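You operate a simulated robot arm through the tools that you are given. There is no shell and no other tool. Be economical: measure what you need, move in short steps, check, and stop when the job is done.

You run a simulated robot arm. Do the job below in one go: nothing can be reset, and whatever is moved stays where it is left.

JOB
Fit the hand pump in the cask and pump one litre into the bucket.
Fine: free the small bung with the key first so that air gets in; key back on the tool stand; spill nothing.

It is judged by the outcome, as a careful person would: the job done as asked, and still so three seconds after it is handed in. It fails if anything else is knocked over, pushed out of place, dropped, spilled or broken.

ROBOT AND FRAMES
A 7-joint arm with a two-finger parallel gripper, fixed in place. Base frame: the origin is at the foot of the arm, x ahead of it, y to its left, z up. Units: m, degrees, N and s.
With the tool pointing down near the work surface it reaches from about 0.1 to 0.78 m from the base axis. Its first joint turns from -115.0 to 115.0 degrees. Payload 3.91 kg.
Tool frame: the origin (TCP) lies between the finger pads and is the grasp point; the fingertips stand 0.03 m ahead of it; z points along the fingers, y is the line along which they close. The gripper opens to 0.11 m. The fingers are 0.02 m wide and 0.01 m thick; the gripper's body (0.048 by 0.112 m) begins 0.055 m behind the TCP.
Orientation is that of the tool frame in the base frame, as a unit quaternion [x, y, z, w]. With the fingers straight down and closing along the base's y, the tool's x points along the base's -x, its y along +y and its z along -z.

CONTROLS
- The arm moves only by the tool servo_tool. Its argument "increments" is a list of rows, each a list of 7 numbers: the shift along the tool's x, y, z in units of 100 mm (1.0 is 100 mm), then the turn, a rotation vector about the tool's x, y, z in units of 60 degrees (1.0 is 60 degrees), then the gripper command, from -1 (shut) to 1 (fully open), values between in proportion. In form: [[dx, dy, dz, rx, ry, rz, jaw], ...]. A call has 1 to 20 rows; each row is the pose to reach, as a shift and turn from the pose commanded when the call began, along the tool's axes at that moment. A call with a number of a shift or a turn outside -1 to 1 is refused whole. Rows are played at 5 a second. More than 0.05 m and 8.6 degrees between two rows, or a gripper value outside its range, and nothing of the call is played. A pose out of reach is approached as far as the arm can. The call stops where the force on the tool passes 40 N (or 10 N more than at its start, if that is more) or the arm is blocked; 0.2 s more then pass. Each finger travels about 0.153 m/s and halts on what it meets, pressing with about 23 N; the grip force reading is that of the motor and also rises with nothing between the fingers. The clock runs only during rows and for 0.2 s after the last one: add rows that repeat a pose to give the fingers time. The reply holds the time, the measured pose of the TCP, the force on the tool along the base axes, the opening and the grip force, in the units named above and with some noise.
- Cameras (640 x 400 px; columns grow to the right, rows downward): "scene" is fixed at [0.2225, 0.4987, 1.5659]; the picture's right is [-0.57, -0.82, 0.00], its down [-0.54, 0.38, -0.75] and it looks along [0.62, -0.43, -0.66] (base axes); focal length 214 px, centre (320, 200). "wrist" rides on the gripper at [0.072, 0.017, -0.103] in the tool frame; the picture's right is [-0.23, 0.97, 0.00], its down [-0.76, -0.18, -0.62] and it looks along [-0.61, -0.14, 0.78] (tool axes); focal length 222 px, centre (320, 200). There is no depth. A picture from a camera that has moved, and an enlarged one, comes with that camera's place and axes in the base frame and with its lens.
- camera(camera): a new picture of that camera. No time passes.
- slide_trunk(by): slides the trunk up (or, below 0, down) by that many m; the arm rides with it, the base frame stays. It gives what a move gives, with no picture.
- close_up(camera, box): a new picture of the part [left, top, right, bottom] of that camera's present view, enlarged. No time passes.
- sign_off(): hands the job in; it is judged then, once.

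Work in short steps. Places have to be worked out from the pictures, the camera data and where the tool is seen: move nearer, look again, correct. Check each grasp and each placing, and mend what went wrong. You have 120 turns and 68 pictures in all, those below and enlarged ones among them. Open the gripper and draw the arm clear of the work before you hand the job in, unless the task says otherwise; then end with one line.

The tools are called by a JSON object that holds its "fn" and its "kwargs". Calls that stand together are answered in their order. servo_tool: Moves the arm, as the interface text tells. Its arguments: {"type":"object","properties":{"increments":{"type":"array"}},"required":["increments"]} The other tools are called the same way: slide_trunk (by) slides the trunk up or down; camera (camera) takes a picture; close_up (camera, box) takes an enlarged picture of a part of a camera's view; sign_off () hands the job in.

At the start:

```text
clock: 0.0
tool_pos: [0.6211, -0.2389, 1.4065]
tool_rot: [-0.001, 1.0, 0.0, 0.0]
wrist_force: [0.0, 0.1, -0.1]
gripper_width: 0.1101
grip_force: 0.1
trunk travel left (down, up): [-0.8, 0.19]
```

scene: 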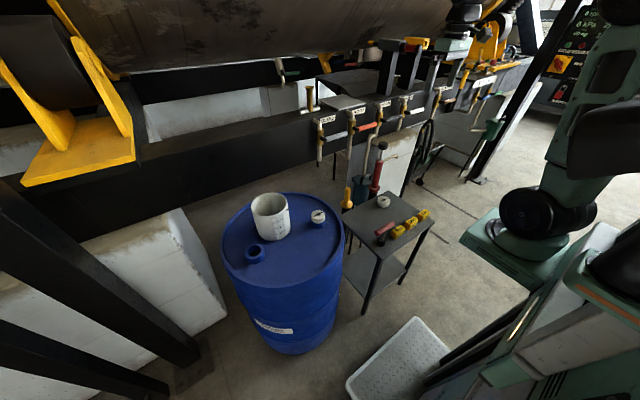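
wrist: 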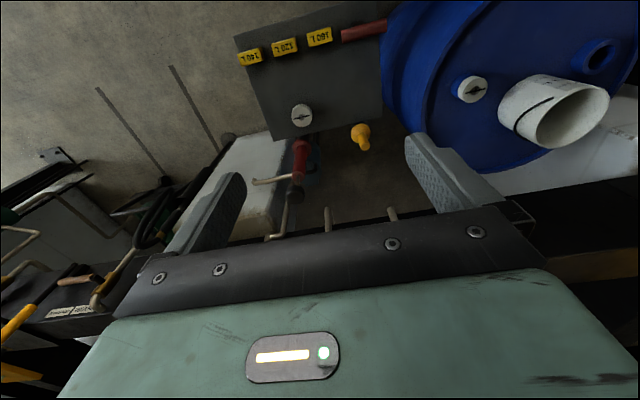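

I start by looking closely at the drum top, the tool stand and the pump.

{"fn": "close_up", "kwargs": {"camera": "scene", "box": [200, 170, 360, 270]}}

{"fn": "close_up", "kwargs": {"camera": "scene", "box": [330, 130, 450, 270]}}

{"fn": "close_up", "kwargs": {"camera": "wrist", "box": [220, 0, 640, 260]}}

```text
4.00 times, centred on (280, 220) of scene
camera zoom: at [0.2225, 0.4987, 1.5659], right [-0.57, -0.82, 0.0], down [-0.54, 0.38, -0.75], along [0.62, -0.43, -0.66], focal length 858 px, centre (480, 120)
```

zoom: 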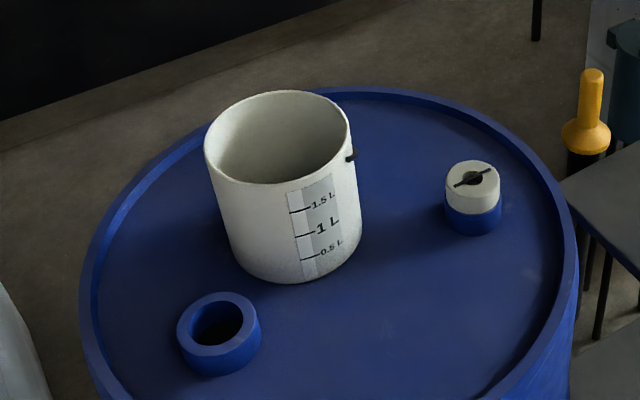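

```text
2.86 times, centred on (390, 200) of scene
camera zoom: at [0.2225, 0.4987, 1.5659], right [-0.57, -0.82, 0.0], down [-0.54, 0.38, -0.75], along [0.62, -0.43, -0.66], focal length 613 px, centre (120, 200)
```

zoom: 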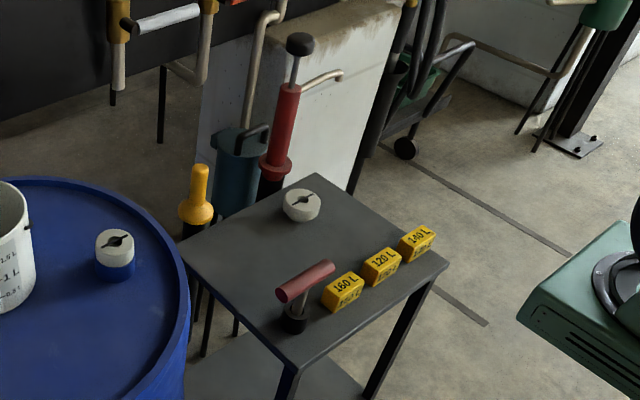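

```text
1.52 times, centred on (430, 130) of wrist
camera zoom: at [0.5501, -0.2224, 1.5098], right [0.23, 0.97, 0.0], down [0.76, -0.18, 0.62], along [0.61, -0.14, -0.78], focal length 338 px, centre (152, 307)
```

zoom: 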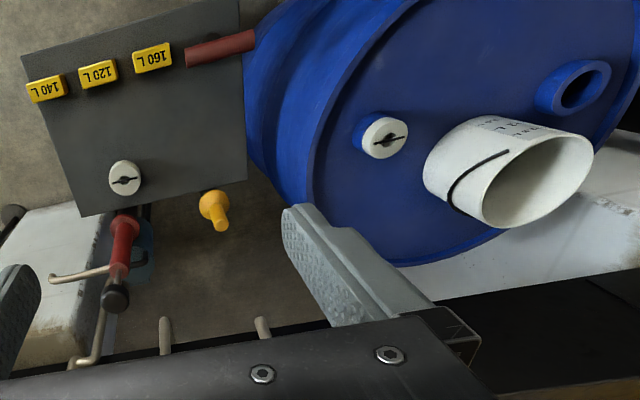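

Triangulating the two views gives these rough positions:
- Small bung: (0.77, 0.13, 0.90)
- Open large hole: (0.77, 0.43, 0.875)
- Key handle: (0.59, -0.12, 0.82)
- Pump axis: (0.89, -0.37), with its knob at z 1.04

I lower the trunk for a nearer look.

{"fn": "slide_trunk", "kwargs": {"by": -0.25}}

{"fn": "servo_tool", "kwargs": {"increments": [[0.2, -0.1, 0, 0, -0.13, 0, 1], [0.4, -0.2, 0, 0, -0.26, 0, 1], [0.6, -0.3, 0, 0, -0.39, 0, 1], [0.8, -0.4, 0, 0, -0.52, 0, 1], [0.8, -0.4, 0, 0, -0.52, 0, 1]]}}

{"fn": "camera", "kwargs": {"camera": "wrist"}}

{"fn": "camera", "kwargs": {"camera": "scene"}}

```text
clock: 2.6
tool_pos: [0.6213, -0.2393, 1.158]
tool_rot: [-0.001, 1.0, 0.0, 0.0]
wrist_force: [0.4, -0.6, -0.3]
gripper_width: 0.1102
grip_force: 0.1
trunk travel left (down, up): [-0.55, 0.44]
```

```text
clock: 3.8
tool_pos: [0.5402, -0.2791, 1.1562]
tool_rot: [-0.001, 0.963, 0.0, 0.27]
wrist_force: [0.2, 0.6, 0.4]
gripper_width: 0.11
grip_force: 0.0
trunk travel left (down, up): [-0.55, 0.44]
```

```text
62 pictures are left
camera wrist: at [0.4261, -0.2624, 1.2062], right [0.2, 0.97, 0.12], down [0.33, -0.18, 0.93], along [0.92, -0.14, -0.35], focal length 222 px, centre (320, 200)
```

wrist: 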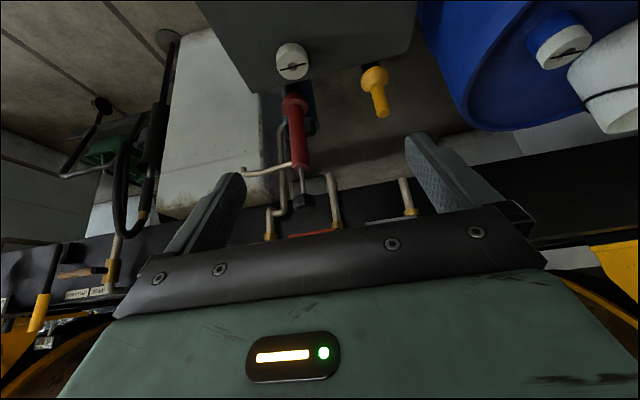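

```text
61 pictures are left
```

scene: 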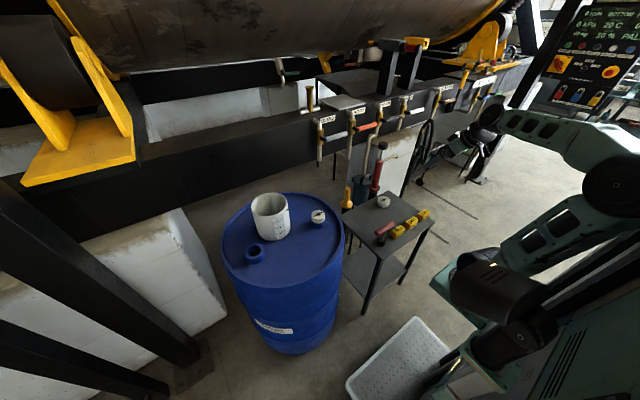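

A panel is visible at the upper right, so I read it. I also look closer at the pump in the wrist view.

{"fn": "close_up", "kwargs": {"camera": "scene", "box": [520, 0, 640, 120]}}

{"fn": "close_up", "kwargs": {"camera": "wrist", "box": [220, 20, 420, 240]}}

{"fn": "close_up", "kwargs": {"camera": "scene", "box": [335, 135, 395, 215]}}

```text
3.33 times, centred on (580, 60) of scene
camera zoom: at [0.2225, 0.4987, 1.5659], right [-0.57, -0.82, 0.0], down [-0.54, 0.38, -0.75], along [0.62, -0.43, -0.66], focal length 715 px, centre (-547, 667)
```

zoom: 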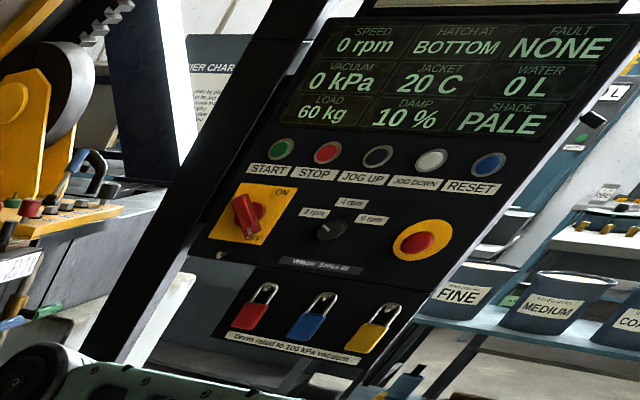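

```text
1.82 times, centred on (320, 130) of wrist
camera zoom: at [0.4261, -0.2624, 1.2062], right [0.2, 0.97, 0.12], down [0.33, -0.18, 0.93], along [0.92, -0.14, -0.35], focal length 404 px, centre (320, 327)
```

zoom: 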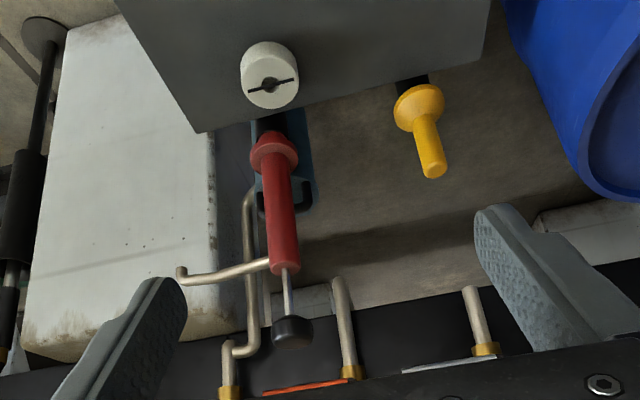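

```text
5.00 times, centred on (365, 175) of scene
camera zoom: at [0.2225, 0.4987, 1.5659], right [-0.57, -0.82, 0.0], down [-0.54, 0.38, -0.75], along [0.62, -0.43, -0.66], focal length 1072 px, centre (95, 325)
```

zoom: 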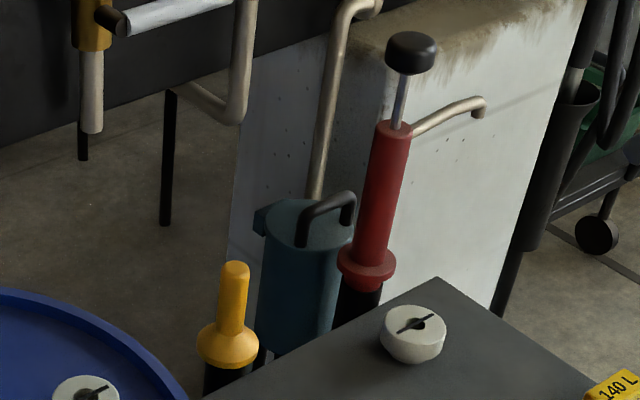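

The panel belongs to another machine. I level the tool, then turn it 90° so the fingers will close across the key's handle bar, which lies along y.

{"fn": "servo_tool", "kwargs": {"increments": [[0, 0, 0, 0, 0.13, 0, 1], [0, 0, 0, 0, 0.26, 0, 1], [0, 0, 0, 0, 0.39, 0, 1], [0, 0, 0, 0, 0.52, 0, 1], [0, 0, 0, 0, 0.52, 0, 1]]}}

{"fn": "servo_tool", "kwargs": {"increments": [[-0.05, 0.16, 0.1, 0, 0, 0.14, 1], [-0.1, 0.32, 0.2, 0, 0, 0.28, 1], [-0.15, 0.48, 0.3, 0, 0, 0.42, 1], [-0.2, 0.64, 0.4, 0, 0, 0.56, 1], [-0.25, 0.8, 0.5, 0, 0, 0.7, 1], [-0.3, 0.96, 0.6, 0, 0, 0.84, 1], [-0.3, 1.0, 0.7, 0, 0, 0.98, 1], [-0.3, 1.0, 0.7, 0, 0, 0.98, 1]]}}

{"fn": "servo_tool", "kwargs": {"increments": [[0, 0, 0, 0, 0, 0.14, 1], [0, 0, 0, 0, 0, 0.28, 1], [0, 0, 0, 0, 0, 0.42, 1], [0, 0, 0, 0, 0, 0.52, 1], [0, 0, 0, 0, 0, 0.52, 1]]}}

{"fn": "camera", "kwargs": {"camera": "wrist"}}

```text
clock: 5.0
tool_pos: [0.5414, -0.2798, 1.1578]
tool_rot: [0.0, 1.0, 0.0, 0.0]
wrist_force: [0.0, 0.2, -0.8]
gripper_width: 0.1098
grip_force: 0.0
trunk travel left (down, up): [-0.55, 0.44]
```

```text
clock: 6.8
tool_pos: [0.5726, -0.1796, 1.0874]
tool_rot: [0.492, 0.871, 0.0, 0.0]
wrist_force: [0.1, -0.4, -1.1]
gripper_width: 0.1102
grip_force: 0.0
trunk travel left (down, up): [-0.55, 0.44]
```

```text
clock: 8.0
tool_pos: [0.5716, -0.1786, 1.0877]
tool_rot: [0.708, 0.706, 0.0, 0.0]
wrist_force: [0.8, 0.4, 0.6]
gripper_width: 0.1097
grip_force: 0.0
trunk travel left (down, up): [-0.55, 0.44]
```

```text
57 pictures are left
camera wrist: at [0.5897, -0.1071, 1.1899], right [0.97, -0.23, 0.0], down [-0.18, -0.76, 0.62], along [-0.14, -0.61, -0.78], focal length 222 px, centre (320, 200)
```

wrist: 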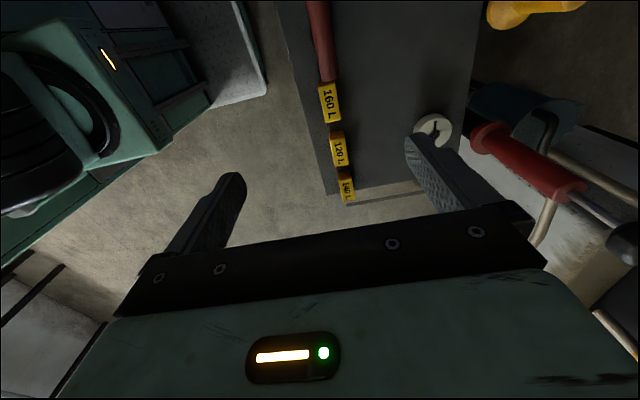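

The key bar is at x≈0.587 and runs from y -0.176 to about -0.063. I centre above it at z 1.0 and look again.

{"fn": "servo_tool", "kwargs": {"increments": [[0.3, 0.07, 0.4, 0, 0, 0, 0.3], [0.58, 0.15, 0.87, 0, 0, 0, 0.3], [0.58, 0.15, 0.87, 0, 0, 0, 0.3]]}}

{"fn": "camera", "kwargs": {"camera": "wrist"}}

{"fn": "close_up", "kwargs": {"camera": "scene", "box": [340, 180, 440, 260]}}

```text
refused: row 1 steps farther than a row can; nothing moved
```

```text
56 pictures are left
camera wrist: at [0.5897, -0.1071, 1.1899], right [0.97, -0.23, 0.0], down [-0.18, -0.76, 0.62], along [-0.14, -0.61, -0.78], focal length 222 px, centre (320, 200)
```

wrist: 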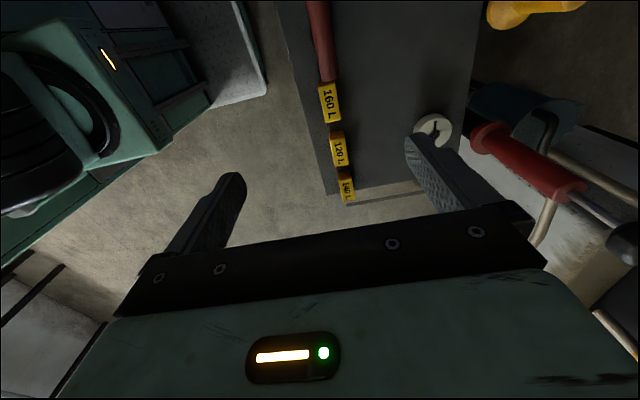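

```text
5.00 times, centred on (390, 220) of scene
camera zoom: at [0.2225, 0.4987, 1.5659], right [-0.57, -0.82, 0.0], down [-0.54, 0.38, -0.75], along [0.62, -0.43, -0.66], focal length 1072 px, centre (-30, 100)
```

zoom: 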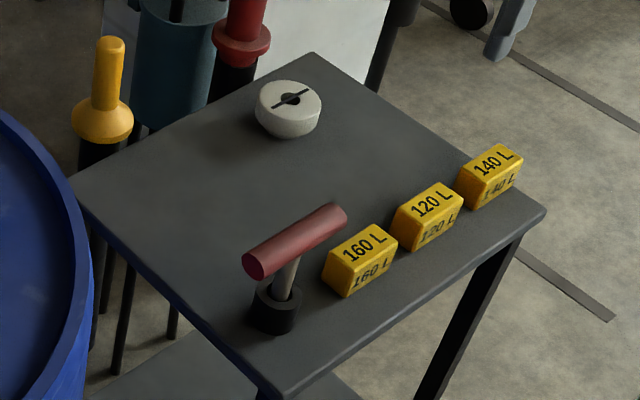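

The step was too long, so I use shorter rows.

{"fn": "servo_tool", "kwargs": {"increments": [[0.2, 0.05, 0.3, 0, 0, 0, 0.3], [0.4, 0.1, 0.6, 0, 0, 0, 0.3], [0.58, 0.15, 0.87, 0, 0, 0, 0.3], [0.58, 0.15, 0.87, 0, 0, 0, 0.3]]}}

{"fn": "camera", "kwargs": {"camera": "wrist"}}

```text
clock: 9.0
tool_pos: [0.5861, -0.1211, 0.998]
tool_rot: [0.708, 0.706, 0.0, 0.0]
wrist_force: [0.4, 0.4, -1.1]
gripper_width: 0.0716
grip_force: 0.1
trunk travel left (down, up): [-0.55, 0.44]
```

```text
54 pictures are left
camera wrist: at [0.6035, -0.0481, 1.0996], right [0.97, -0.23, 0.0], down [-0.18, -0.76, 0.62], along [-0.14, -0.61, -0.78], focal length 222 px, centre (320, 200)
```

wrist: 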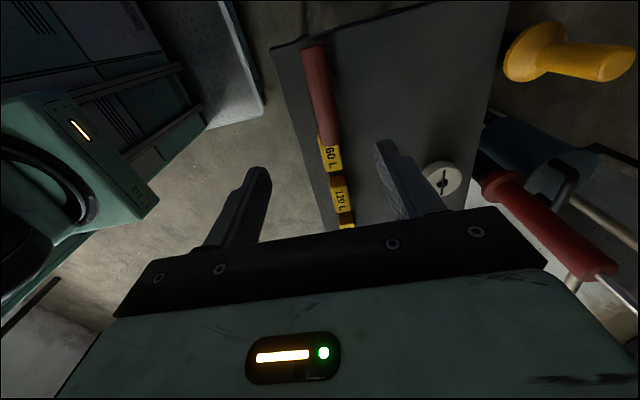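

The bar centre comes out at (0.590, -0.120). I descend with the fingers either side of it, then close.

{"fn": "servo_tool", "kwargs": {"increments": [[0, 0.03, 0.45, 0, 0, 0, 0.1], [0, 0.03, 0.9, 0, 0, 0, 0.1], [0, 0.03, 0.9, 0, 0, 0, 0.1]]}}

{"fn": "servo_tool", "kwargs": {"increments": [[0, 0, 0.4, 0, 0, 0, 0.1], [0, 0, 0.82, 0, 0, 0, 0.1], [0, 0, 0.82, 0, 0, 0, 0.1]]}}

{"fn": "close_up", "kwargs": {"camera": "scene", "box": [340, 180, 440, 260]}}

{"fn": "camera", "kwargs": {"camera": "wrist"}}

```text
clock: 9.8
tool_pos: [0.5908, -0.1233, 0.9083]
tool_rot: [0.707, 0.707, 0.0, 0.0]
wrist_force: [0.6, -0.5, -0.2]
gripper_width: 0.0604
grip_force: 0.0
trunk travel left (down, up): [-0.55, 0.44]
```

```text
clock: 10.6
tool_pos: [0.5924, -0.121, 0.8267]
tool_rot: [0.707, 0.707, 0.0, 0.0]
wrist_force: [-0.1, -0.4, 0.1]
gripper_width: 0.0605
grip_force: 0.2
trunk travel left (down, up): [-0.55, 0.44]
```

```text
5.00 times, centred on (390, 220) of scene
camera zoom: at [0.2225, 0.4987, 1.5659], right [-0.57, -0.82, 0.0], down [-0.54, 0.38, -0.75], along [0.62, -0.43, -0.66], focal length 1072 px, centre (-30, 100)
```

zoom: 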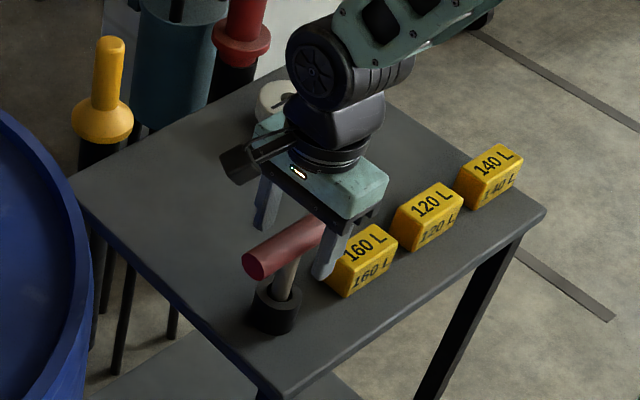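

```text
52 pictures are left
camera wrist: at [0.6099, -0.0497, 0.9296], right [0.97, -0.23, 0.0], down [-0.18, -0.76, 0.62], along [-0.14, -0.61, -0.78], focal length 222 px, centre (320, 200)
```

wrist: 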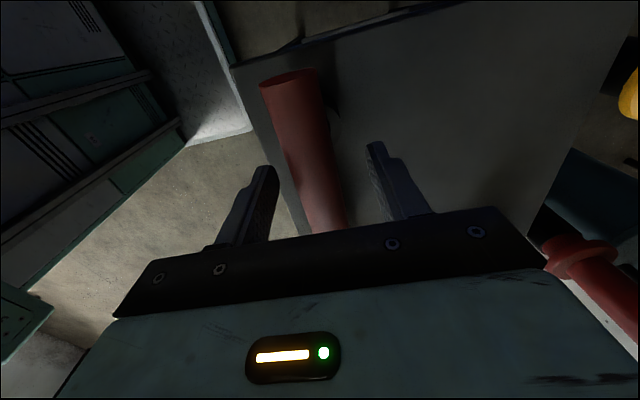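

The fingers straddle the bar near its centre, and the bar is slightly lower than the TCP. I go down 8 mm and close.

{"fn": "servo_tool", "kwargs": {"increments": [[0, -0.01, 0.08, 0, 0, 0, 0.1], [0, -0.01, 0.08, 0, 0, 0, -0.3], [0, -0.01, 0.08, 0, 0, 0, -1], [0, -0.01, 0.08, 0, 0, 0, -1], [0, -0.01, 0.08, 0, 0, 0, -1]]}}

```text
clock: 11.8
tool_pos: [0.5911, -0.1219, 0.8199]
tool_rot: [0.707, 0.707, 0.0, 0.0]
wrist_force: [-0.7, 0.2, 0.0]
gripper_width: 0.0277
grip_force: 23.2
trunk travel left (down, up): [-0.55, 0.44]
```

Gripped at a width of 27.7 mm. I lift straight up.

{"fn": "servo_tool", "kwargs": {"increments": [[0, 0, -0.2, 0, 0, 0, -1], [0, 0, -0.5, 0, 0, 0, -1], [0, 0, -0.95, 0, 0, 0, -1], [0, 0, -0.95, 0, 0, 0, -1]]}}

{"fn": "servo_tool", "kwargs": {"increments": [[0, 0, -0.45, 0, 0, 0, -1], [0, 0, -0.9, 0, 0, 0, -1], [0, 0, -0.9, 0, 0, 0, -1]]}}

{"fn": "close_up", "kwargs": {"camera": "scene", "box": [330, 140, 450, 260]}}

{"fn": "camera", "kwargs": {"camera": "wrist"}}

```text
clock: 12.8
tool_pos: [0.5878, -0.1244, 0.9156]
tool_rot: [0.707, 0.707, 0.0, 0.0]
wrist_force: [0.5, -0.2, -2.1]
gripper_width: 0.0277
grip_force: 22.5
trunk travel left (down, up): [-0.55, 0.44]
```

```text
clock: 13.6
tool_pos: [0.5896, -0.123, 1.0058]
tool_rot: [0.707, 0.707, 0.0, 0.0]
wrist_force: [0.2, -0.5, -1.5]
gripper_width: 0.0274
grip_force: 23.1
trunk travel left (down, up): [-0.55, 0.44]
```

```text
3.33 times, centred on (390, 200) of scene
camera zoom: at [0.2225, 0.4987, 1.5659], right [-0.57, -0.82, 0.0], down [-0.54, 0.38, -0.75], along [0.62, -0.43, -0.66], focal length 715 px, centre (87, 200)
```

zoom: 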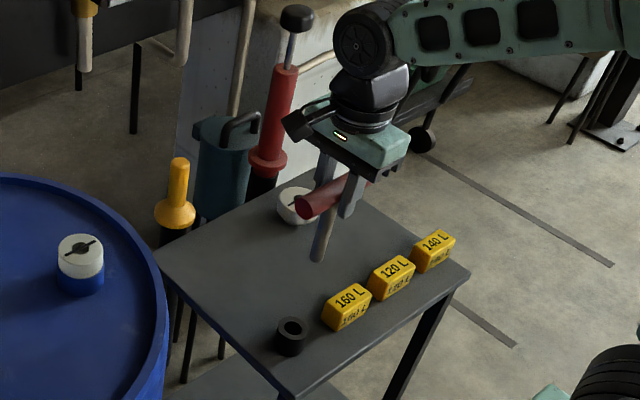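

```text
50 pictures are left
camera wrist: at [0.6074, -0.0507, 1.1076], right [0.97, -0.23, 0.0], down [-0.18, -0.76, 0.62], along [-0.14, -0.61, -0.78], focal length 222 px, centre (320, 200)
```

wrist: 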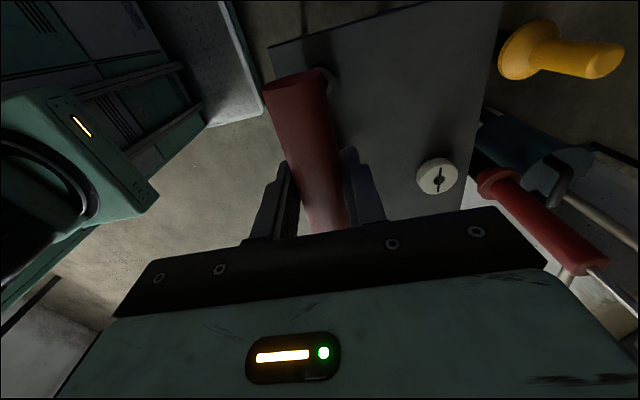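

The key is free. I look at the stem tip to see the blade.

{"fn": "close_up", "kwargs": {"camera": "scene", "box": [375, 180, 411, 204]}}

{"fn": "close_up", "kwargs": {"camera": "scene", "box": [303, 204, 333, 229]}}

```text
16.00 times, centred on (393, 192) of scene
camera zoom: at [0.2225, 0.4987, 1.5659], right [-0.57, -0.82, 0.0], down [-0.54, 0.38, -0.75], along [0.62, -0.43, -0.66], focal length 3432 px, centre (-848, 328)
```

zoom: 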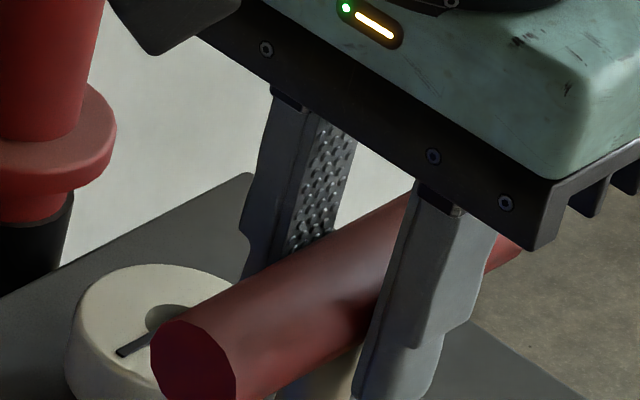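

```text
16.00 times, centred on (318, 216) of scene
camera zoom: at [0.2225, 0.4987, 1.5659], right [-0.57, -0.82, 0.0], down [-0.54, 0.38, -0.75], along [0.62, -0.43, -0.66], focal length 3432 px, centre (352, -64)
```

zoom: 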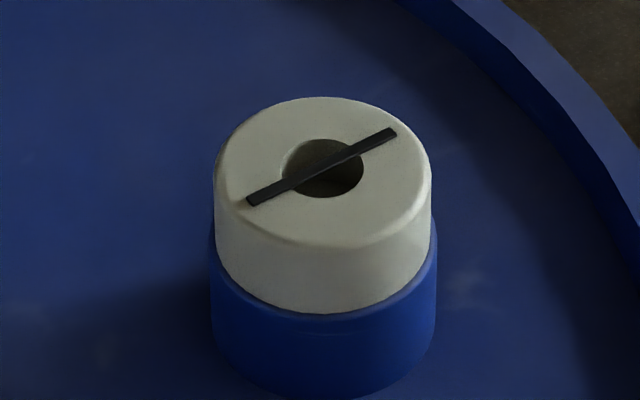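

{"fn": "close_up", "kwargs": {"camera": "scene", "box": [380, 198, 402, 222]}}

```text
16.00 times, centred on (391, 210) of scene
camera zoom: at [0.2225, 0.4987, 1.5659], right [-0.57, -0.82, 0.0], down [-0.54, 0.38, -0.75], along [0.62, -0.43, -0.66], focal length 3432 px, centre (-816, 40)
```

zoom: 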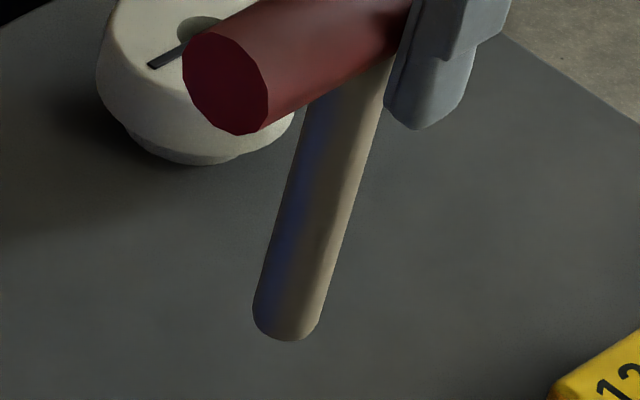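

The stem is a plain round pin of about 18 mm, and the bung recess is about 21 mm. I carry the key to hover over the bung at about (0.77, 0.128).

{"fn": "servo_tool", "kwargs": {"increments": [[0, 0, -0.4, 0, 0, 0, -1], [0.2, 0.15, -0.7, 0, 0, 0, -1], [0.5, 0.4, -0.7, 0, 0, 0, -1], [0.8, 0.75, -0.7, 0, 0, 0, -1], [1.0, 1.0, -0.7, 0, 0, 0, -1], [1.0, 1.0, -0.7, 0, 0, 0, -1]]}}

{"fn": "servo_tool", "kwargs": {"increments": [[0.4, 0.2, 0, 0, 0, 0, -1], [0.8, 0.4, 0, 0, 0, 0, -1], [1.0, 0.6, 0, 0, 0, 0, -1], [1.0, 0.8, 0, 0, 0, 0, -1], [1.0, 0.8, 0, 0, 0, 0, -1]]}}

{"fn": "servo_tool", "kwargs": {"increments": [[0.4, 0, 0, 0, 0, 0, -1], [0.5, 0, 0, 0, 0, 0, -1], [0.5, 0, 0, 0, 0, 0, -1]]}}

{"fn": "close_up", "kwargs": {"camera": "scene", "box": [270, 150, 366, 230]}}

{"fn": "camera", "kwargs": {"camera": "wrist"}}

```text
clock: 15.0
tool_pos: [0.6899, -0.022, 1.0742]
tool_rot: [0.708, 0.706, 0.0, 0.0]
wrist_force: [-0.4, 1.0, -2.3]
gripper_width: 0.0277
grip_force: 23.0
trunk travel left (down, up): [-0.55, 0.44]
```

```text
clock: 16.2
tool_pos: [0.7677, 0.0781, 1.075]
tool_rot: [0.707, 0.707, 0.0, -0.001]
wrist_force: [-0.5, -0.3, -2.5]
gripper_width: 0.0276
grip_force: 23.1
trunk travel left (down, up): [-0.55, 0.44]
```

```text
clock: 17.0
tool_pos: [0.7694, 0.1292, 1.0763]
tool_rot: [0.707, 0.707, 0.0, 0.0]
wrist_force: [0.6, 0.6, -2.6]
gripper_width: 0.0273
grip_force: 22.9
trunk travel left (down, up): [-0.55, 0.44]
```

```text
5.00 times, centred on (318, 190) of scene
camera zoom: at [0.2225, 0.4987, 1.5659], right [-0.57, -0.82, 0.0], down [-0.54, 0.38, -0.75], along [0.62, -0.43, -0.66], focal length 1072 px, centre (330, 250)
```

zoom: 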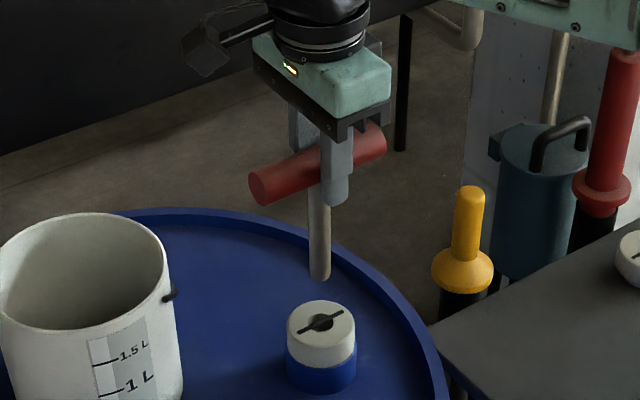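

```text
45 pictures are left
camera wrist: at [0.7864, 0.2024, 1.1791], right [0.97, -0.23, 0.0], down [-0.18, -0.76, 0.62], along [-0.14, -0.61, -0.78], focal length 222 px, centre (320, 200)
```

wrist: 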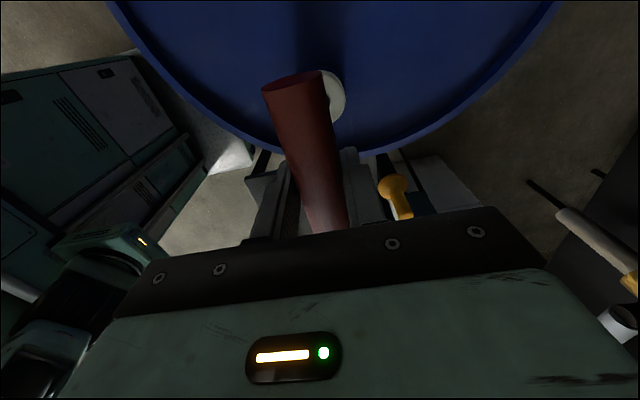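

The projection of the tip matches the picture to about 2 px, so the scene calibration is good. The recess works out near (0.768, 0.128, 0.905). I go down until the tip is just above it and check.

{"fn": "servo_tool", "kwargs": {"increments": [[0, -0.01, 0.2, 0, 0, 0, -1], [0, -0.01, 0.4, 0, 0, 0, -1], [0, -0.01, 0.4, 0, 0, 0, -1]]}}

{"fn": "close_up", "kwargs": {"camera": "scene", "box": [300, 195, 340, 225]}}

```text
clock: 17.8
tool_pos: [0.7687, 0.1296, 1.036]
tool_rot: [0.707, 0.707, 0.0, -0.001]
wrist_force: [-0.5, -0.3, -1.9]
gripper_width: 0.0278
grip_force: 23.0
trunk travel left (down, up): [-0.55, 0.44]
```

```text
13.33 times, centred on (320, 210) of scene
camera zoom: at [0.2225, 0.4987, 1.5659], right [-0.57, -0.82, 0.0], down [-0.54, 0.38, -0.75], along [0.62, -0.43, -0.66], focal length 2860 px, centre (320, 67)
```

zoom: 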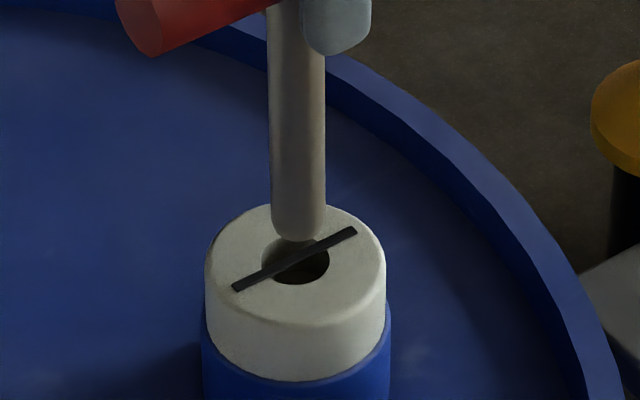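

{"fn": "servo_tool", "kwargs": {"increments": [[0.008, 0.006, 0.06, 0, 0, 0, -1], [0.008, 0.006, 0.12, 0, 0, 0, -1], [0.008, 0.006, 0.12, 0, 0, 0, -1]]}}

{"fn": "close_up", "kwargs": {"camera": "scene", "box": [300, 195, 340, 225]}}

```text
clock: 18.6
tool_pos: [0.7694, 0.1303, 1.0242]
tool_rot: [0.707, 0.707, 0.0, 0.0]
wrist_force: [-0.7, 0.2, -2.9]
gripper_width: 0.0273
grip_force: 22.9
trunk travel left (down, up): [-0.55, 0.44]
```

```text
13.33 times, centred on (320, 210) of scene
camera zoom: at [0.2225, 0.4987, 1.5659], right [-0.57, -0.82, 0.0], down [-0.54, 0.38, -0.75], along [0.62, -0.43, -0.66], focal length 2860 px, centre (320, 67)
```

zoom: 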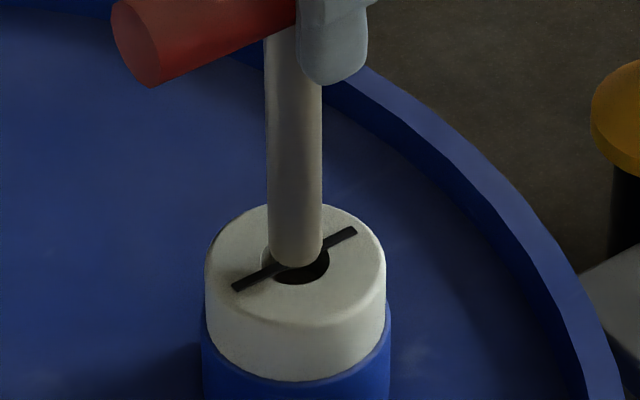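

There's no contact yet and the alignment looks right, so I descend further.

{"fn": "servo_tool", "kwargs": {"increments": [[0, 0, 0.05, 0, 0, 0, -1], [0, 0, 0.1, 0, 0, 0, -1], [0, 0, 0.1, 0, 0, 0, -1]]}}

{"fn": "close_up", "kwargs": {"camera": "scene", "box": [300, 195, 340, 225]}}

```text
clock: 19.4
tool_pos: [0.7678, 0.1293, 1.0122]
tool_rot: [0.707, 0.708, 0.0, 0.0]
wrist_force: [-0.1, 0.4, -2.8]
gripper_width: 0.0277
grip_force: 23.3
trunk travel left (down, up): [-0.55, 0.44]
```

```text
13.33 times, centred on (320, 210) of scene
camera zoom: at [0.2225, 0.4987, 1.5659], right [-0.57, -0.82, 0.0], down [-0.54, 0.38, -0.75], along [0.62, -0.43, -0.66], focal length 2860 px, centre (320, 67)
```

zoom: 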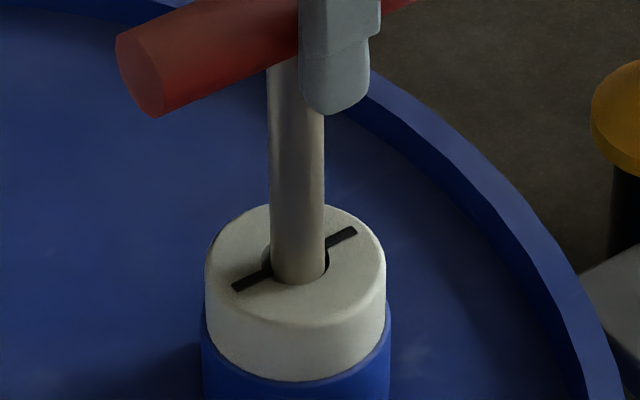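

{"fn": "servo_tool", "kwargs": {"increments": [[0, 0, 0.05, 0, 0, 0, -1], [0, 0, 0.1, 0, 0, 0, -1], [0, 0, 0.1, 0, 0, 0, -1]]}}

{"fn": "close_up", "kwargs": {"camera": "scene", "box": [300, 195, 340, 225]}}

```text
clock: 20.2
tool_pos: [0.7681, 0.1283, 1.0018]
tool_rot: [0.707, 0.707, 0.0, 0.0]
wrist_force: [0.1, -0.2, -2.4]
gripper_width: 0.0276
grip_force: 23.0
trunk travel left (down, up): [-0.55, 0.44]
```

```text
13.33 times, centred on (320, 210) of scene
camera zoom: at [0.2225, 0.4987, 1.5659], right [-0.57, -0.82, 0.0], down [-0.54, 0.38, -0.75], along [0.62, -0.43, -0.66], focal length 2860 px, centre (320, 67)
```

zoom: 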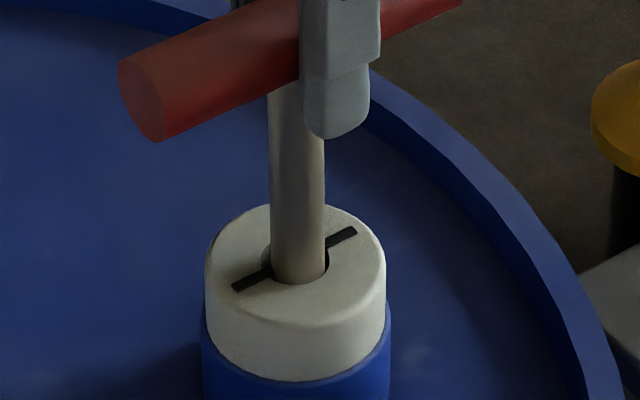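

The stem is in the recess. I centre it by about 2 mm and go down to the seat.

{"fn": "servo_tool", "kwargs": {"increments": [[-0.004, 0.02, 0.02, 0, 0, 0, -1], [-0.004, 0.02, 0.08, 0, 0, 0, -1], [-0.004, 0.02, 0.14, 0, 0, 0, -1], [-0.004, 0.02, 0.2, 0, 0, 0, -1], [-0.004, 0.02, 0.2, 0, 0, 0, -1]]}}

```text
clock: 21.4
tool_pos: [0.7706, 0.1268, 0.9854]
tool_rot: [0.707, 0.707, 0.002, 0.001]
wrist_force: [0.2, -0.1, 17.6]
gripper_width: 0.0272
grip_force: 23.1
trunk travel left (down, up): [-0.55, 0.44]
```

It seated with 17 N of contact. I back off 2 mm and turn counter-clockwise, as seen from above.

{"fn": "servo_tool", "kwargs": {"increments": [[0, 0, -0.02, 0, 0, -0.1, -1], [0, 0, -0.02, 0, 0, -0.22, -1], [0, 0, -0.02, 0, 0, -0.34, -1], [0, 0, -0.02, 0, 0, -0.46, -1], [0, 0, -0.02, 0, 0, -0.58, -1], [0, 0, -0.02, 0, 0, -0.7, -1], [0, 0, -0.02, 0, 0, -0.82, -1], [0, 0, -0.02, 0, 0, -0.94, -1], [0, 0, -0.02, 0, 0, -0.94, -1]]}}

{"fn": "close_up", "kwargs": {"camera": "scene", "box": [290, 180, 350, 230]}}

```text
clock: 23.4
tool_pos: [0.7708, 0.1295, 0.9857]
tool_rot: [0.289, 0.957, -0.001, -0.001]
wrist_force: [-0.4, 0.0, -1.8]
gripper_width: 0.0273
grip_force: 23.0
trunk travel left (down, up): [-0.55, 0.44]
```

```text
8.00 times, centred on (320, 205) of scene
camera zoom: at [0.2225, 0.4987, 1.5659], right [-0.57, -0.82, 0.0], down [-0.54, 0.38, -0.75], along [0.62, -0.43, -0.66], focal length 1716 px, centre (320, 160)
```

zoom: 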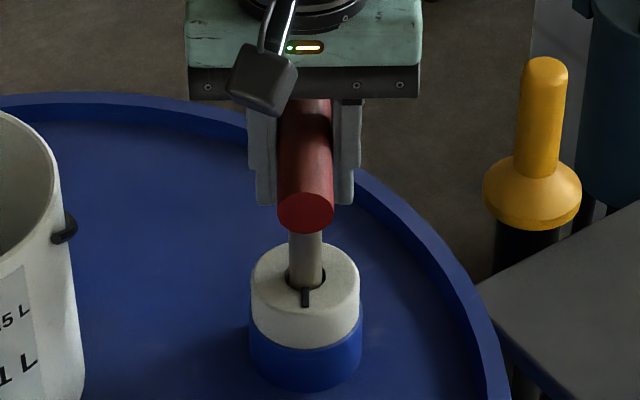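

The bung turns with the key. I keep unscrewing.

{"fn": "servo_tool", "kwargs": {"increments": [[0, 0, 0, 0, 0, -0.12, -1], [0, 0, 0, 0, 0, -0.26, -1], [0, 0, 0, 0, 0, -0.4, -1], [0, 0, 0, 0, 0, -0.54, -1], [0, 0, 0, 0, 0, -0.68, -1], [0, 0, 0, 0, 0, -0.82, -1], [0, 0, 0, 0, 0, -0.96, -1], [0, 0, 0, 0, 0, -0.96, -1]]}}

{"fn": "close_up", "kwargs": {"camera": "scene", "box": [290, 180, 350, 230]}}

```text
clock: 25.2
tool_pos: [0.7722, 0.1286, 0.9846]
tool_rot: [-0.209, 0.978, 0.0, 0.0]
wrist_force: [-0.5, -0.7, 0.1]
gripper_width: 0.0272
grip_force: 23.4
trunk travel left (down, up): [-0.55, 0.44]
```

```text
8.00 times, centred on (320, 205) of scene
camera zoom: at [0.2225, 0.4987, 1.5659], right [-0.57, -0.82, 0.0], down [-0.54, 0.38, -0.75], along [0.62, -0.43, -0.66], focal length 1716 px, centre (320, 160)
```

zoom: 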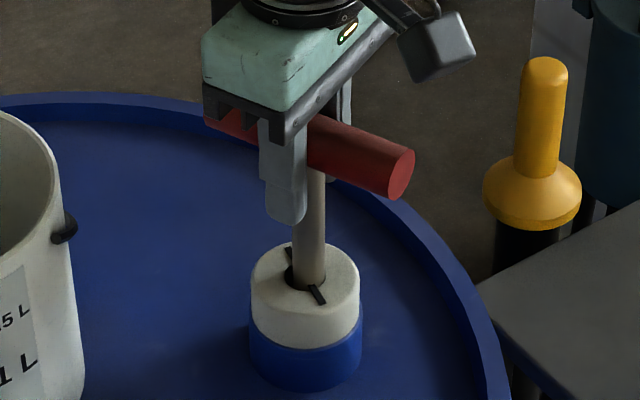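

The bung follows the key, but there's no visible rise yet. I turn it further.

{"fn": "servo_tool", "kwargs": {"increments": [[0, 0, 0, 0, 0, -0.12, -1], [0, 0, 0, 0, 0, -0.26, -1], [0, 0, 0, 0, 0, -0.4, -1], [0, 0, 0, 0, 0, -0.54, -1], [0, 0, 0, 0, 0, -0.68, -1], [0, 0, 0, 0, 0, -0.82, -1], [0, 0, 0, 0, 0, -0.96, -1], [0, 0, 0, 0, 0, -0.96, -1]]}}

{"fn": "close_up", "kwargs": {"camera": "scene", "box": [290, 180, 350, 230]}}

```text
clock: 27.0
tool_pos: [0.7702, 0.1291, 0.9859]
tool_rot: [-0.654, 0.756, 0.001, 0.0]
wrist_force: [0.0, -0.1, -3.0]
gripper_width: 0.0275
grip_force: 22.9
trunk travel left (down, up): [-0.55, 0.44]
```

```text
8.00 times, centred on (320, 205) of scene
camera zoom: at [0.2225, 0.4987, 1.5659], right [-0.57, -0.82, 0.0], down [-0.54, 0.38, -0.75], along [0.62, -0.43, -0.66], focal length 1716 px, centre (320, 160)
```

zoom: 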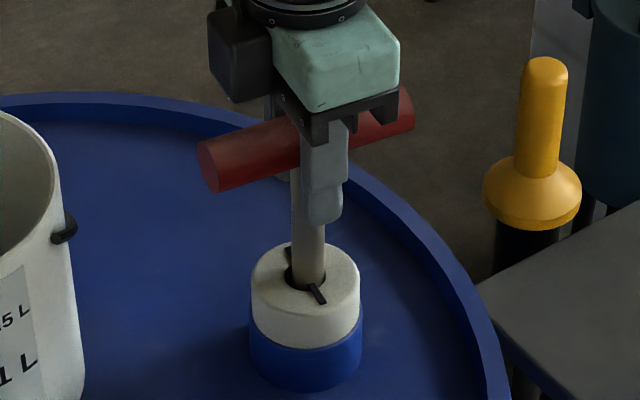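

The slot stopped at about 80° while the key turned on, so the bung has reached its free stop. I withdraw the key straight up.

{"fn": "servo_tool", "kwargs": {"increments": [[0, 0, -0.15, 0, 0, 0, -1], [0, 0, -0.3, 0, 0, 0, -1], [0, 0, -0.6, 0, 0, 0, -1], [0, 0, -0.95, 0, 0, 0, -1], [0, 0, -0.95, 0, 0, 0, -1]]}}

{"fn": "close_up", "kwargs": {"camera": "scene", "box": [285, 160, 365, 230]}}

```text
clock: 28.2
tool_pos: [0.7687, 0.131, 1.0834]
tool_rot: [-0.653, 0.757, 0.0, 0.0]
wrist_force: [0.5, -0.3, -2.2]
gripper_width: 0.0273
grip_force: 23.5
trunk travel left (down, up): [-0.55, 0.44]
```

```text
5.71 times, centred on (325, 195) of scene
camera zoom: at [0.2225, 0.4987, 1.5659], right [-0.57, -0.82, 0.0], down [-0.54, 0.38, -0.75], along [0.62, -0.43, -0.66], focal length 1226 px, centre (291, 229)
```

zoom: 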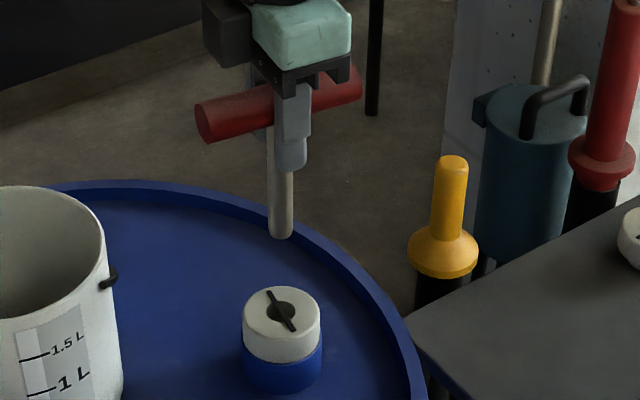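

The bung stays in place and the key is clear. I carry the key back toward its holder at (0.591, -0.123).

{"fn": "servo_tool", "kwargs": {"increments": [[0.4, 0.2, 0, 0, 0, 0, -1], [0.8, 0.4, 0, 0, 0, 0, -1], [1.0, 0.5, 0, 0, 0, 0, -1], [1.0, 0.5, 0, 0, 0, 0, -1]]}}

{"fn": "servo_tool", "kwargs": {"increments": [[0.4, 0.2, 0, 0, 0, 0, -1], [0.8, 0.4, 0, 0, 0, 0, -1], [1.0, 0.5, 0, 0, 0, 0, -1], [1.0, 0.5, 0, 0, 0, 0, -1]]}}

{"fn": "servo_tool", "kwargs": {"increments": [[0.4, 0.2, 0, 0, 0, -0.07, -1], [0.79, 0.395, 0, 0, 0, -0.142, -1], [0.79, 0.395, 0, 0, 0, -0.142, -1]]}}

{"fn": "close_up", "kwargs": {"camera": "scene", "box": [350, 170, 420, 250]}}

```text
clock: 29.2
tool_pos: [0.7072, 0.0388, 1.0826]
tool_rot: [-0.653, 0.757, 0.0, -0.001]
wrist_force: [0.1, 0.3, -1.5]
gripper_width: 0.0272
grip_force: 23.4
trunk travel left (down, up): [-0.55, 0.44]
```

```text
clock: 30.2
tool_pos: [0.642, -0.053, 1.081]
tool_rot: [-0.653, 0.757, 0.0, 0.0]
wrist_force: [-0.4, 0.2, -1.6]
gripper_width: 0.0272
grip_force: 22.7
trunk travel left (down, up): [-0.55, 0.44]
```

```text
clock: 31.0
tool_pos: [0.5899, -0.1265, 1.0809]
tool_rot: [0.708, -0.706, 0.0, 0.001]
wrist_force: [0.6, -0.4, -1.7]
gripper_width: 0.0274
grip_force: 23.2
trunk travel left (down, up): [-0.55, 0.44]
```

```text
5.00 times, centred on (385, 210) of scene
camera zoom: at [0.2225, 0.4987, 1.5659], right [-0.57, -0.82, 0.0], down [-0.54, 0.38, -0.75], along [0.62, -0.43, -0.66], focal length 1072 px, centre (-5, 150)
```

zoom: 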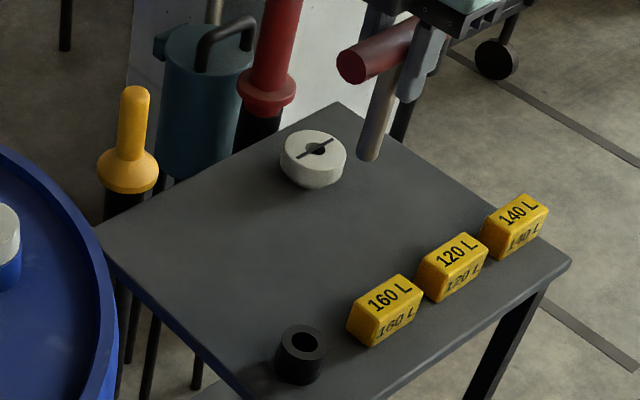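

{"fn": "servo_tool", "kwargs": {"increments": [[-0.015, -0.01, 0.4, 0, 0, 0, -1], [-0.015, -0.01, 0.8, 0, 0, 0, -1], [-0.015, -0.01, 1.0, 0, 0, 0, -1], [-0.015, -0.01, 1.0, 0, 0, 0, -1]]}}

{"fn": "servo_tool", "kwargs": {"increments": [[0, 0, 0.4, 0, 0, 0, -1], [0, 0, 0.95, 0, 0, 0, -1], [0, 0, 0.95, 0, 0, 0, -1]]}}

{"fn": "close_up", "kwargs": {"camera": "scene", "box": [360, 220, 400, 250]}}

```text
clock: 32.0
tool_pos: [0.5932, -0.126, 0.9807]
tool_rot: [0.707, -0.707, 0.0, 0.0]
wrist_force: [0.6, 0.7, -1.9]
gripper_width: 0.0272
grip_force: 22.8
trunk travel left (down, up): [-0.55, 0.44]
```

```text
refused: row 2 steps farther than a row can; nothing moved
```

```text
13.33 times, centred on (380, 235) of scene
camera zoom: at [0.2225, 0.4987, 1.5659], right [-0.57, -0.82, 0.0], down [-0.54, 0.38, -0.75], along [0.62, -0.43, -0.66], focal length 2860 px, centre (-480, -267)
```

zoom: 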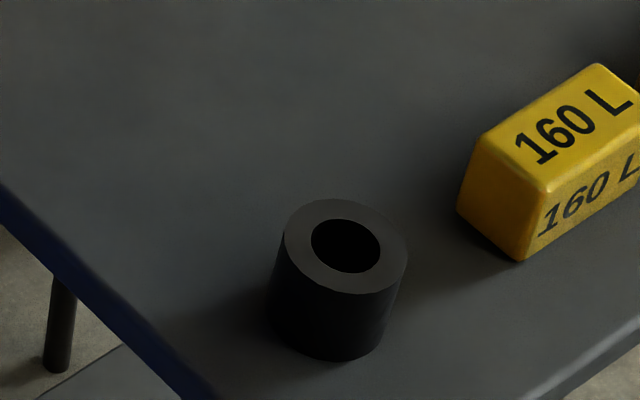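

{"fn": "servo_tool", "kwargs": {"increments": [[0, 0, 0.45, 0, 0, 0, -1], [0, 0, 0.9, 0, 0, 0, -1], [0, 0, 0.97, 0, 0, 0, -1], [0, 0, 0.97, 0, 0, 0, -1]]}}

{"fn": "close_up", "kwargs": {"camera": "scene", "box": [360, 220, 400, 250]}}

```text
clock: 33.0
tool_pos: [0.5909, -0.127, 0.8836]
tool_rot: [0.708, -0.706, 0.0, 0.0]
wrist_force: [-0.4, 0.0, -2.3]
gripper_width: 0.027
grip_force: 23.0
trunk travel left (down, up): [-0.55, 0.44]
```

```text
13.33 times, centred on (380, 235) of scene
camera zoom: at [0.2225, 0.4987, 1.5659], right [-0.57, -0.82, 0.0], down [-0.54, 0.38, -0.75], along [0.62, -0.43, -0.66], focal length 2860 px, centre (-480, -267)
```

zoom: 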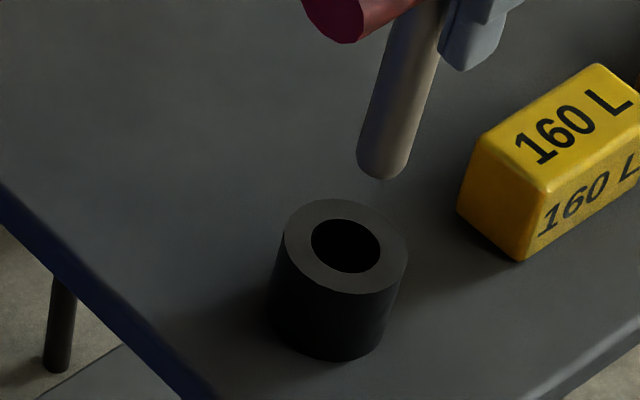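

The key slipped about 19 mm up in the grip when it seated in the bung, so its tip is higher and a few mm off. I correct sideways and go down to just above the holder.

{"fn": "servo_tool", "kwargs": {"increments": [[-0.053, -0.037, 0.15, 0, 0, 0, -1], [-0.053, -0.037, 0.28, 0, 0, 0, -1], [-0.053, -0.037, 0.28, 0, 0, 0, -1]]}}

{"fn": "close_up", "kwargs": {"camera": "scene", "box": [360, 220, 400, 250]}}

```text
clock: 33.8
tool_pos: [0.5959, -0.1198, 0.8548]
tool_rot: [0.708, -0.707, 0.0, 0.0]
wrist_force: [-0.6, -0.1, -1.7]
gripper_width: 0.0276
grip_force: 22.8
trunk travel left (down, up): [-0.55, 0.44]
```

```text
13.33 times, centred on (380, 235) of scene
camera zoom: at [0.2225, 0.4987, 1.5659], right [-0.57, -0.82, 0.0], down [-0.54, 0.38, -0.75], along [0.62, -0.43, -0.66], focal length 2860 px, centre (-480, -267)
```

zoom: 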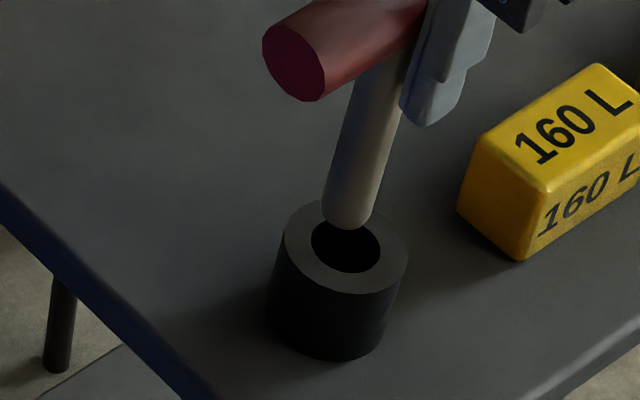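

{"fn": "servo_tool", "kwargs": {"increments": [[-0.015, 0.025, 0.05, 0, 0, 0, -1], [-0.015, 0.025, 0.1, 0, 0, 0, -1], [-0.015, 0.025, 0.1, 0, 0, 0, -1]]}}

{"fn": "close_up", "kwargs": {"camera": "scene", "box": [360, 220, 400, 250]}}

```text
clock: 34.6
tool_pos: [0.5924, -0.1192, 0.8455]
tool_rot: [0.707, -0.707, 0.0, 0.0]
wrist_force: [0.4, -0.4, -2.6]
gripper_width: 0.0274
grip_force: 22.3
trunk travel left (down, up): [-0.55, 0.44]
```

```text
13.33 times, centred on (380, 235) of scene
camera zoom: at [0.2225, 0.4987, 1.5659], right [-0.57, -0.82, 0.0], down [-0.54, 0.38, -0.75], along [0.62, -0.43, -0.66], focal length 2860 px, centre (-480, -267)
```

zoom: 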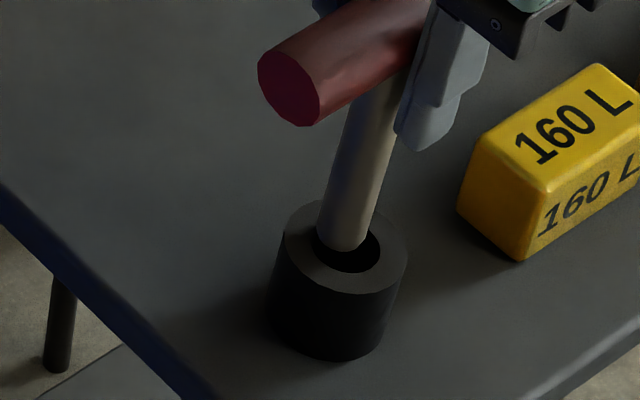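

{"fn": "servo_tool", "kwargs": {"increments": [[0.01, 0.01, 0.05, 0, 0, 0, -1], [0.01, 0.01, 0.12, 0, 0, 0, -1], [0.01, 0.01, 0.12, 0, 0, 0, -1]]}}

{"fn": "close_up", "kwargs": {"camera": "scene", "box": [360, 220, 400, 250]}}

```text
clock: 35.4
tool_pos: [0.5931, -0.1202, 0.834]
tool_rot: [0.708, -0.706, 0.0, 0.0]
wrist_force: [-1.1, -0.2, -2.8]
gripper_width: 0.0274
grip_force: 23.3
trunk travel left (down, up): [-0.55, 0.44]
```

```text
13.33 times, centred on (380, 235) of scene
camera zoom: at [0.2225, 0.4987, 1.5659], right [-0.57, -0.82, 0.0], down [-0.54, 0.38, -0.75], along [0.62, -0.43, -0.66], focal length 2860 px, centre (-480, -267)
```

zoom: 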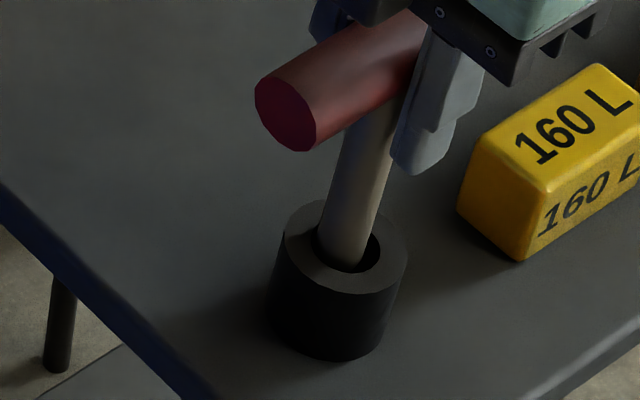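

The tip is in the holder. I lower it until it seats.

{"fn": "servo_tool", "kwargs": {"increments": [[0, 0, 0.1, 0, 0, 0, -1], [0, 0, 0.2, 0, 0, 0, -1], [0, 0, 0.27, 0, 0, 0, -1], [0, 0, 0.31, 0, 0, 0, -1], [0, 0, 0.31, 0, 0, 0, -1]]}}

{"fn": "close_up", "kwargs": {"camera": "scene", "box": [350, 190, 410, 250]}}

```text
clock: 36.6
tool_pos: [0.5931, -0.1186, 0.8035]
tool_rot: [0.708, -0.706, 0.001, 0.0]
wrist_force: [-0.3, 1.3, 13.2]
gripper_width: 0.0271
grip_force: 23.2
trunk travel left (down, up): [-0.55, 0.44]
```

```text
6.67 times, centred on (380, 220) of scene
camera zoom: at [0.2225, 0.4987, 1.5659], right [-0.57, -0.82, 0.0], down [-0.54, 0.38, -0.75], along [0.62, -0.43, -0.66], focal length 1430 px, centre (-80, 67)
```

zoom: 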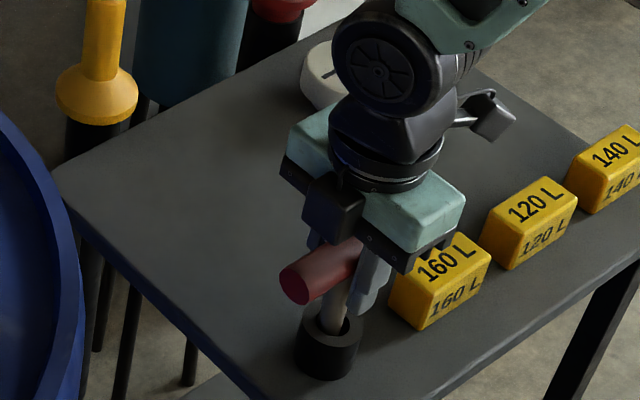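

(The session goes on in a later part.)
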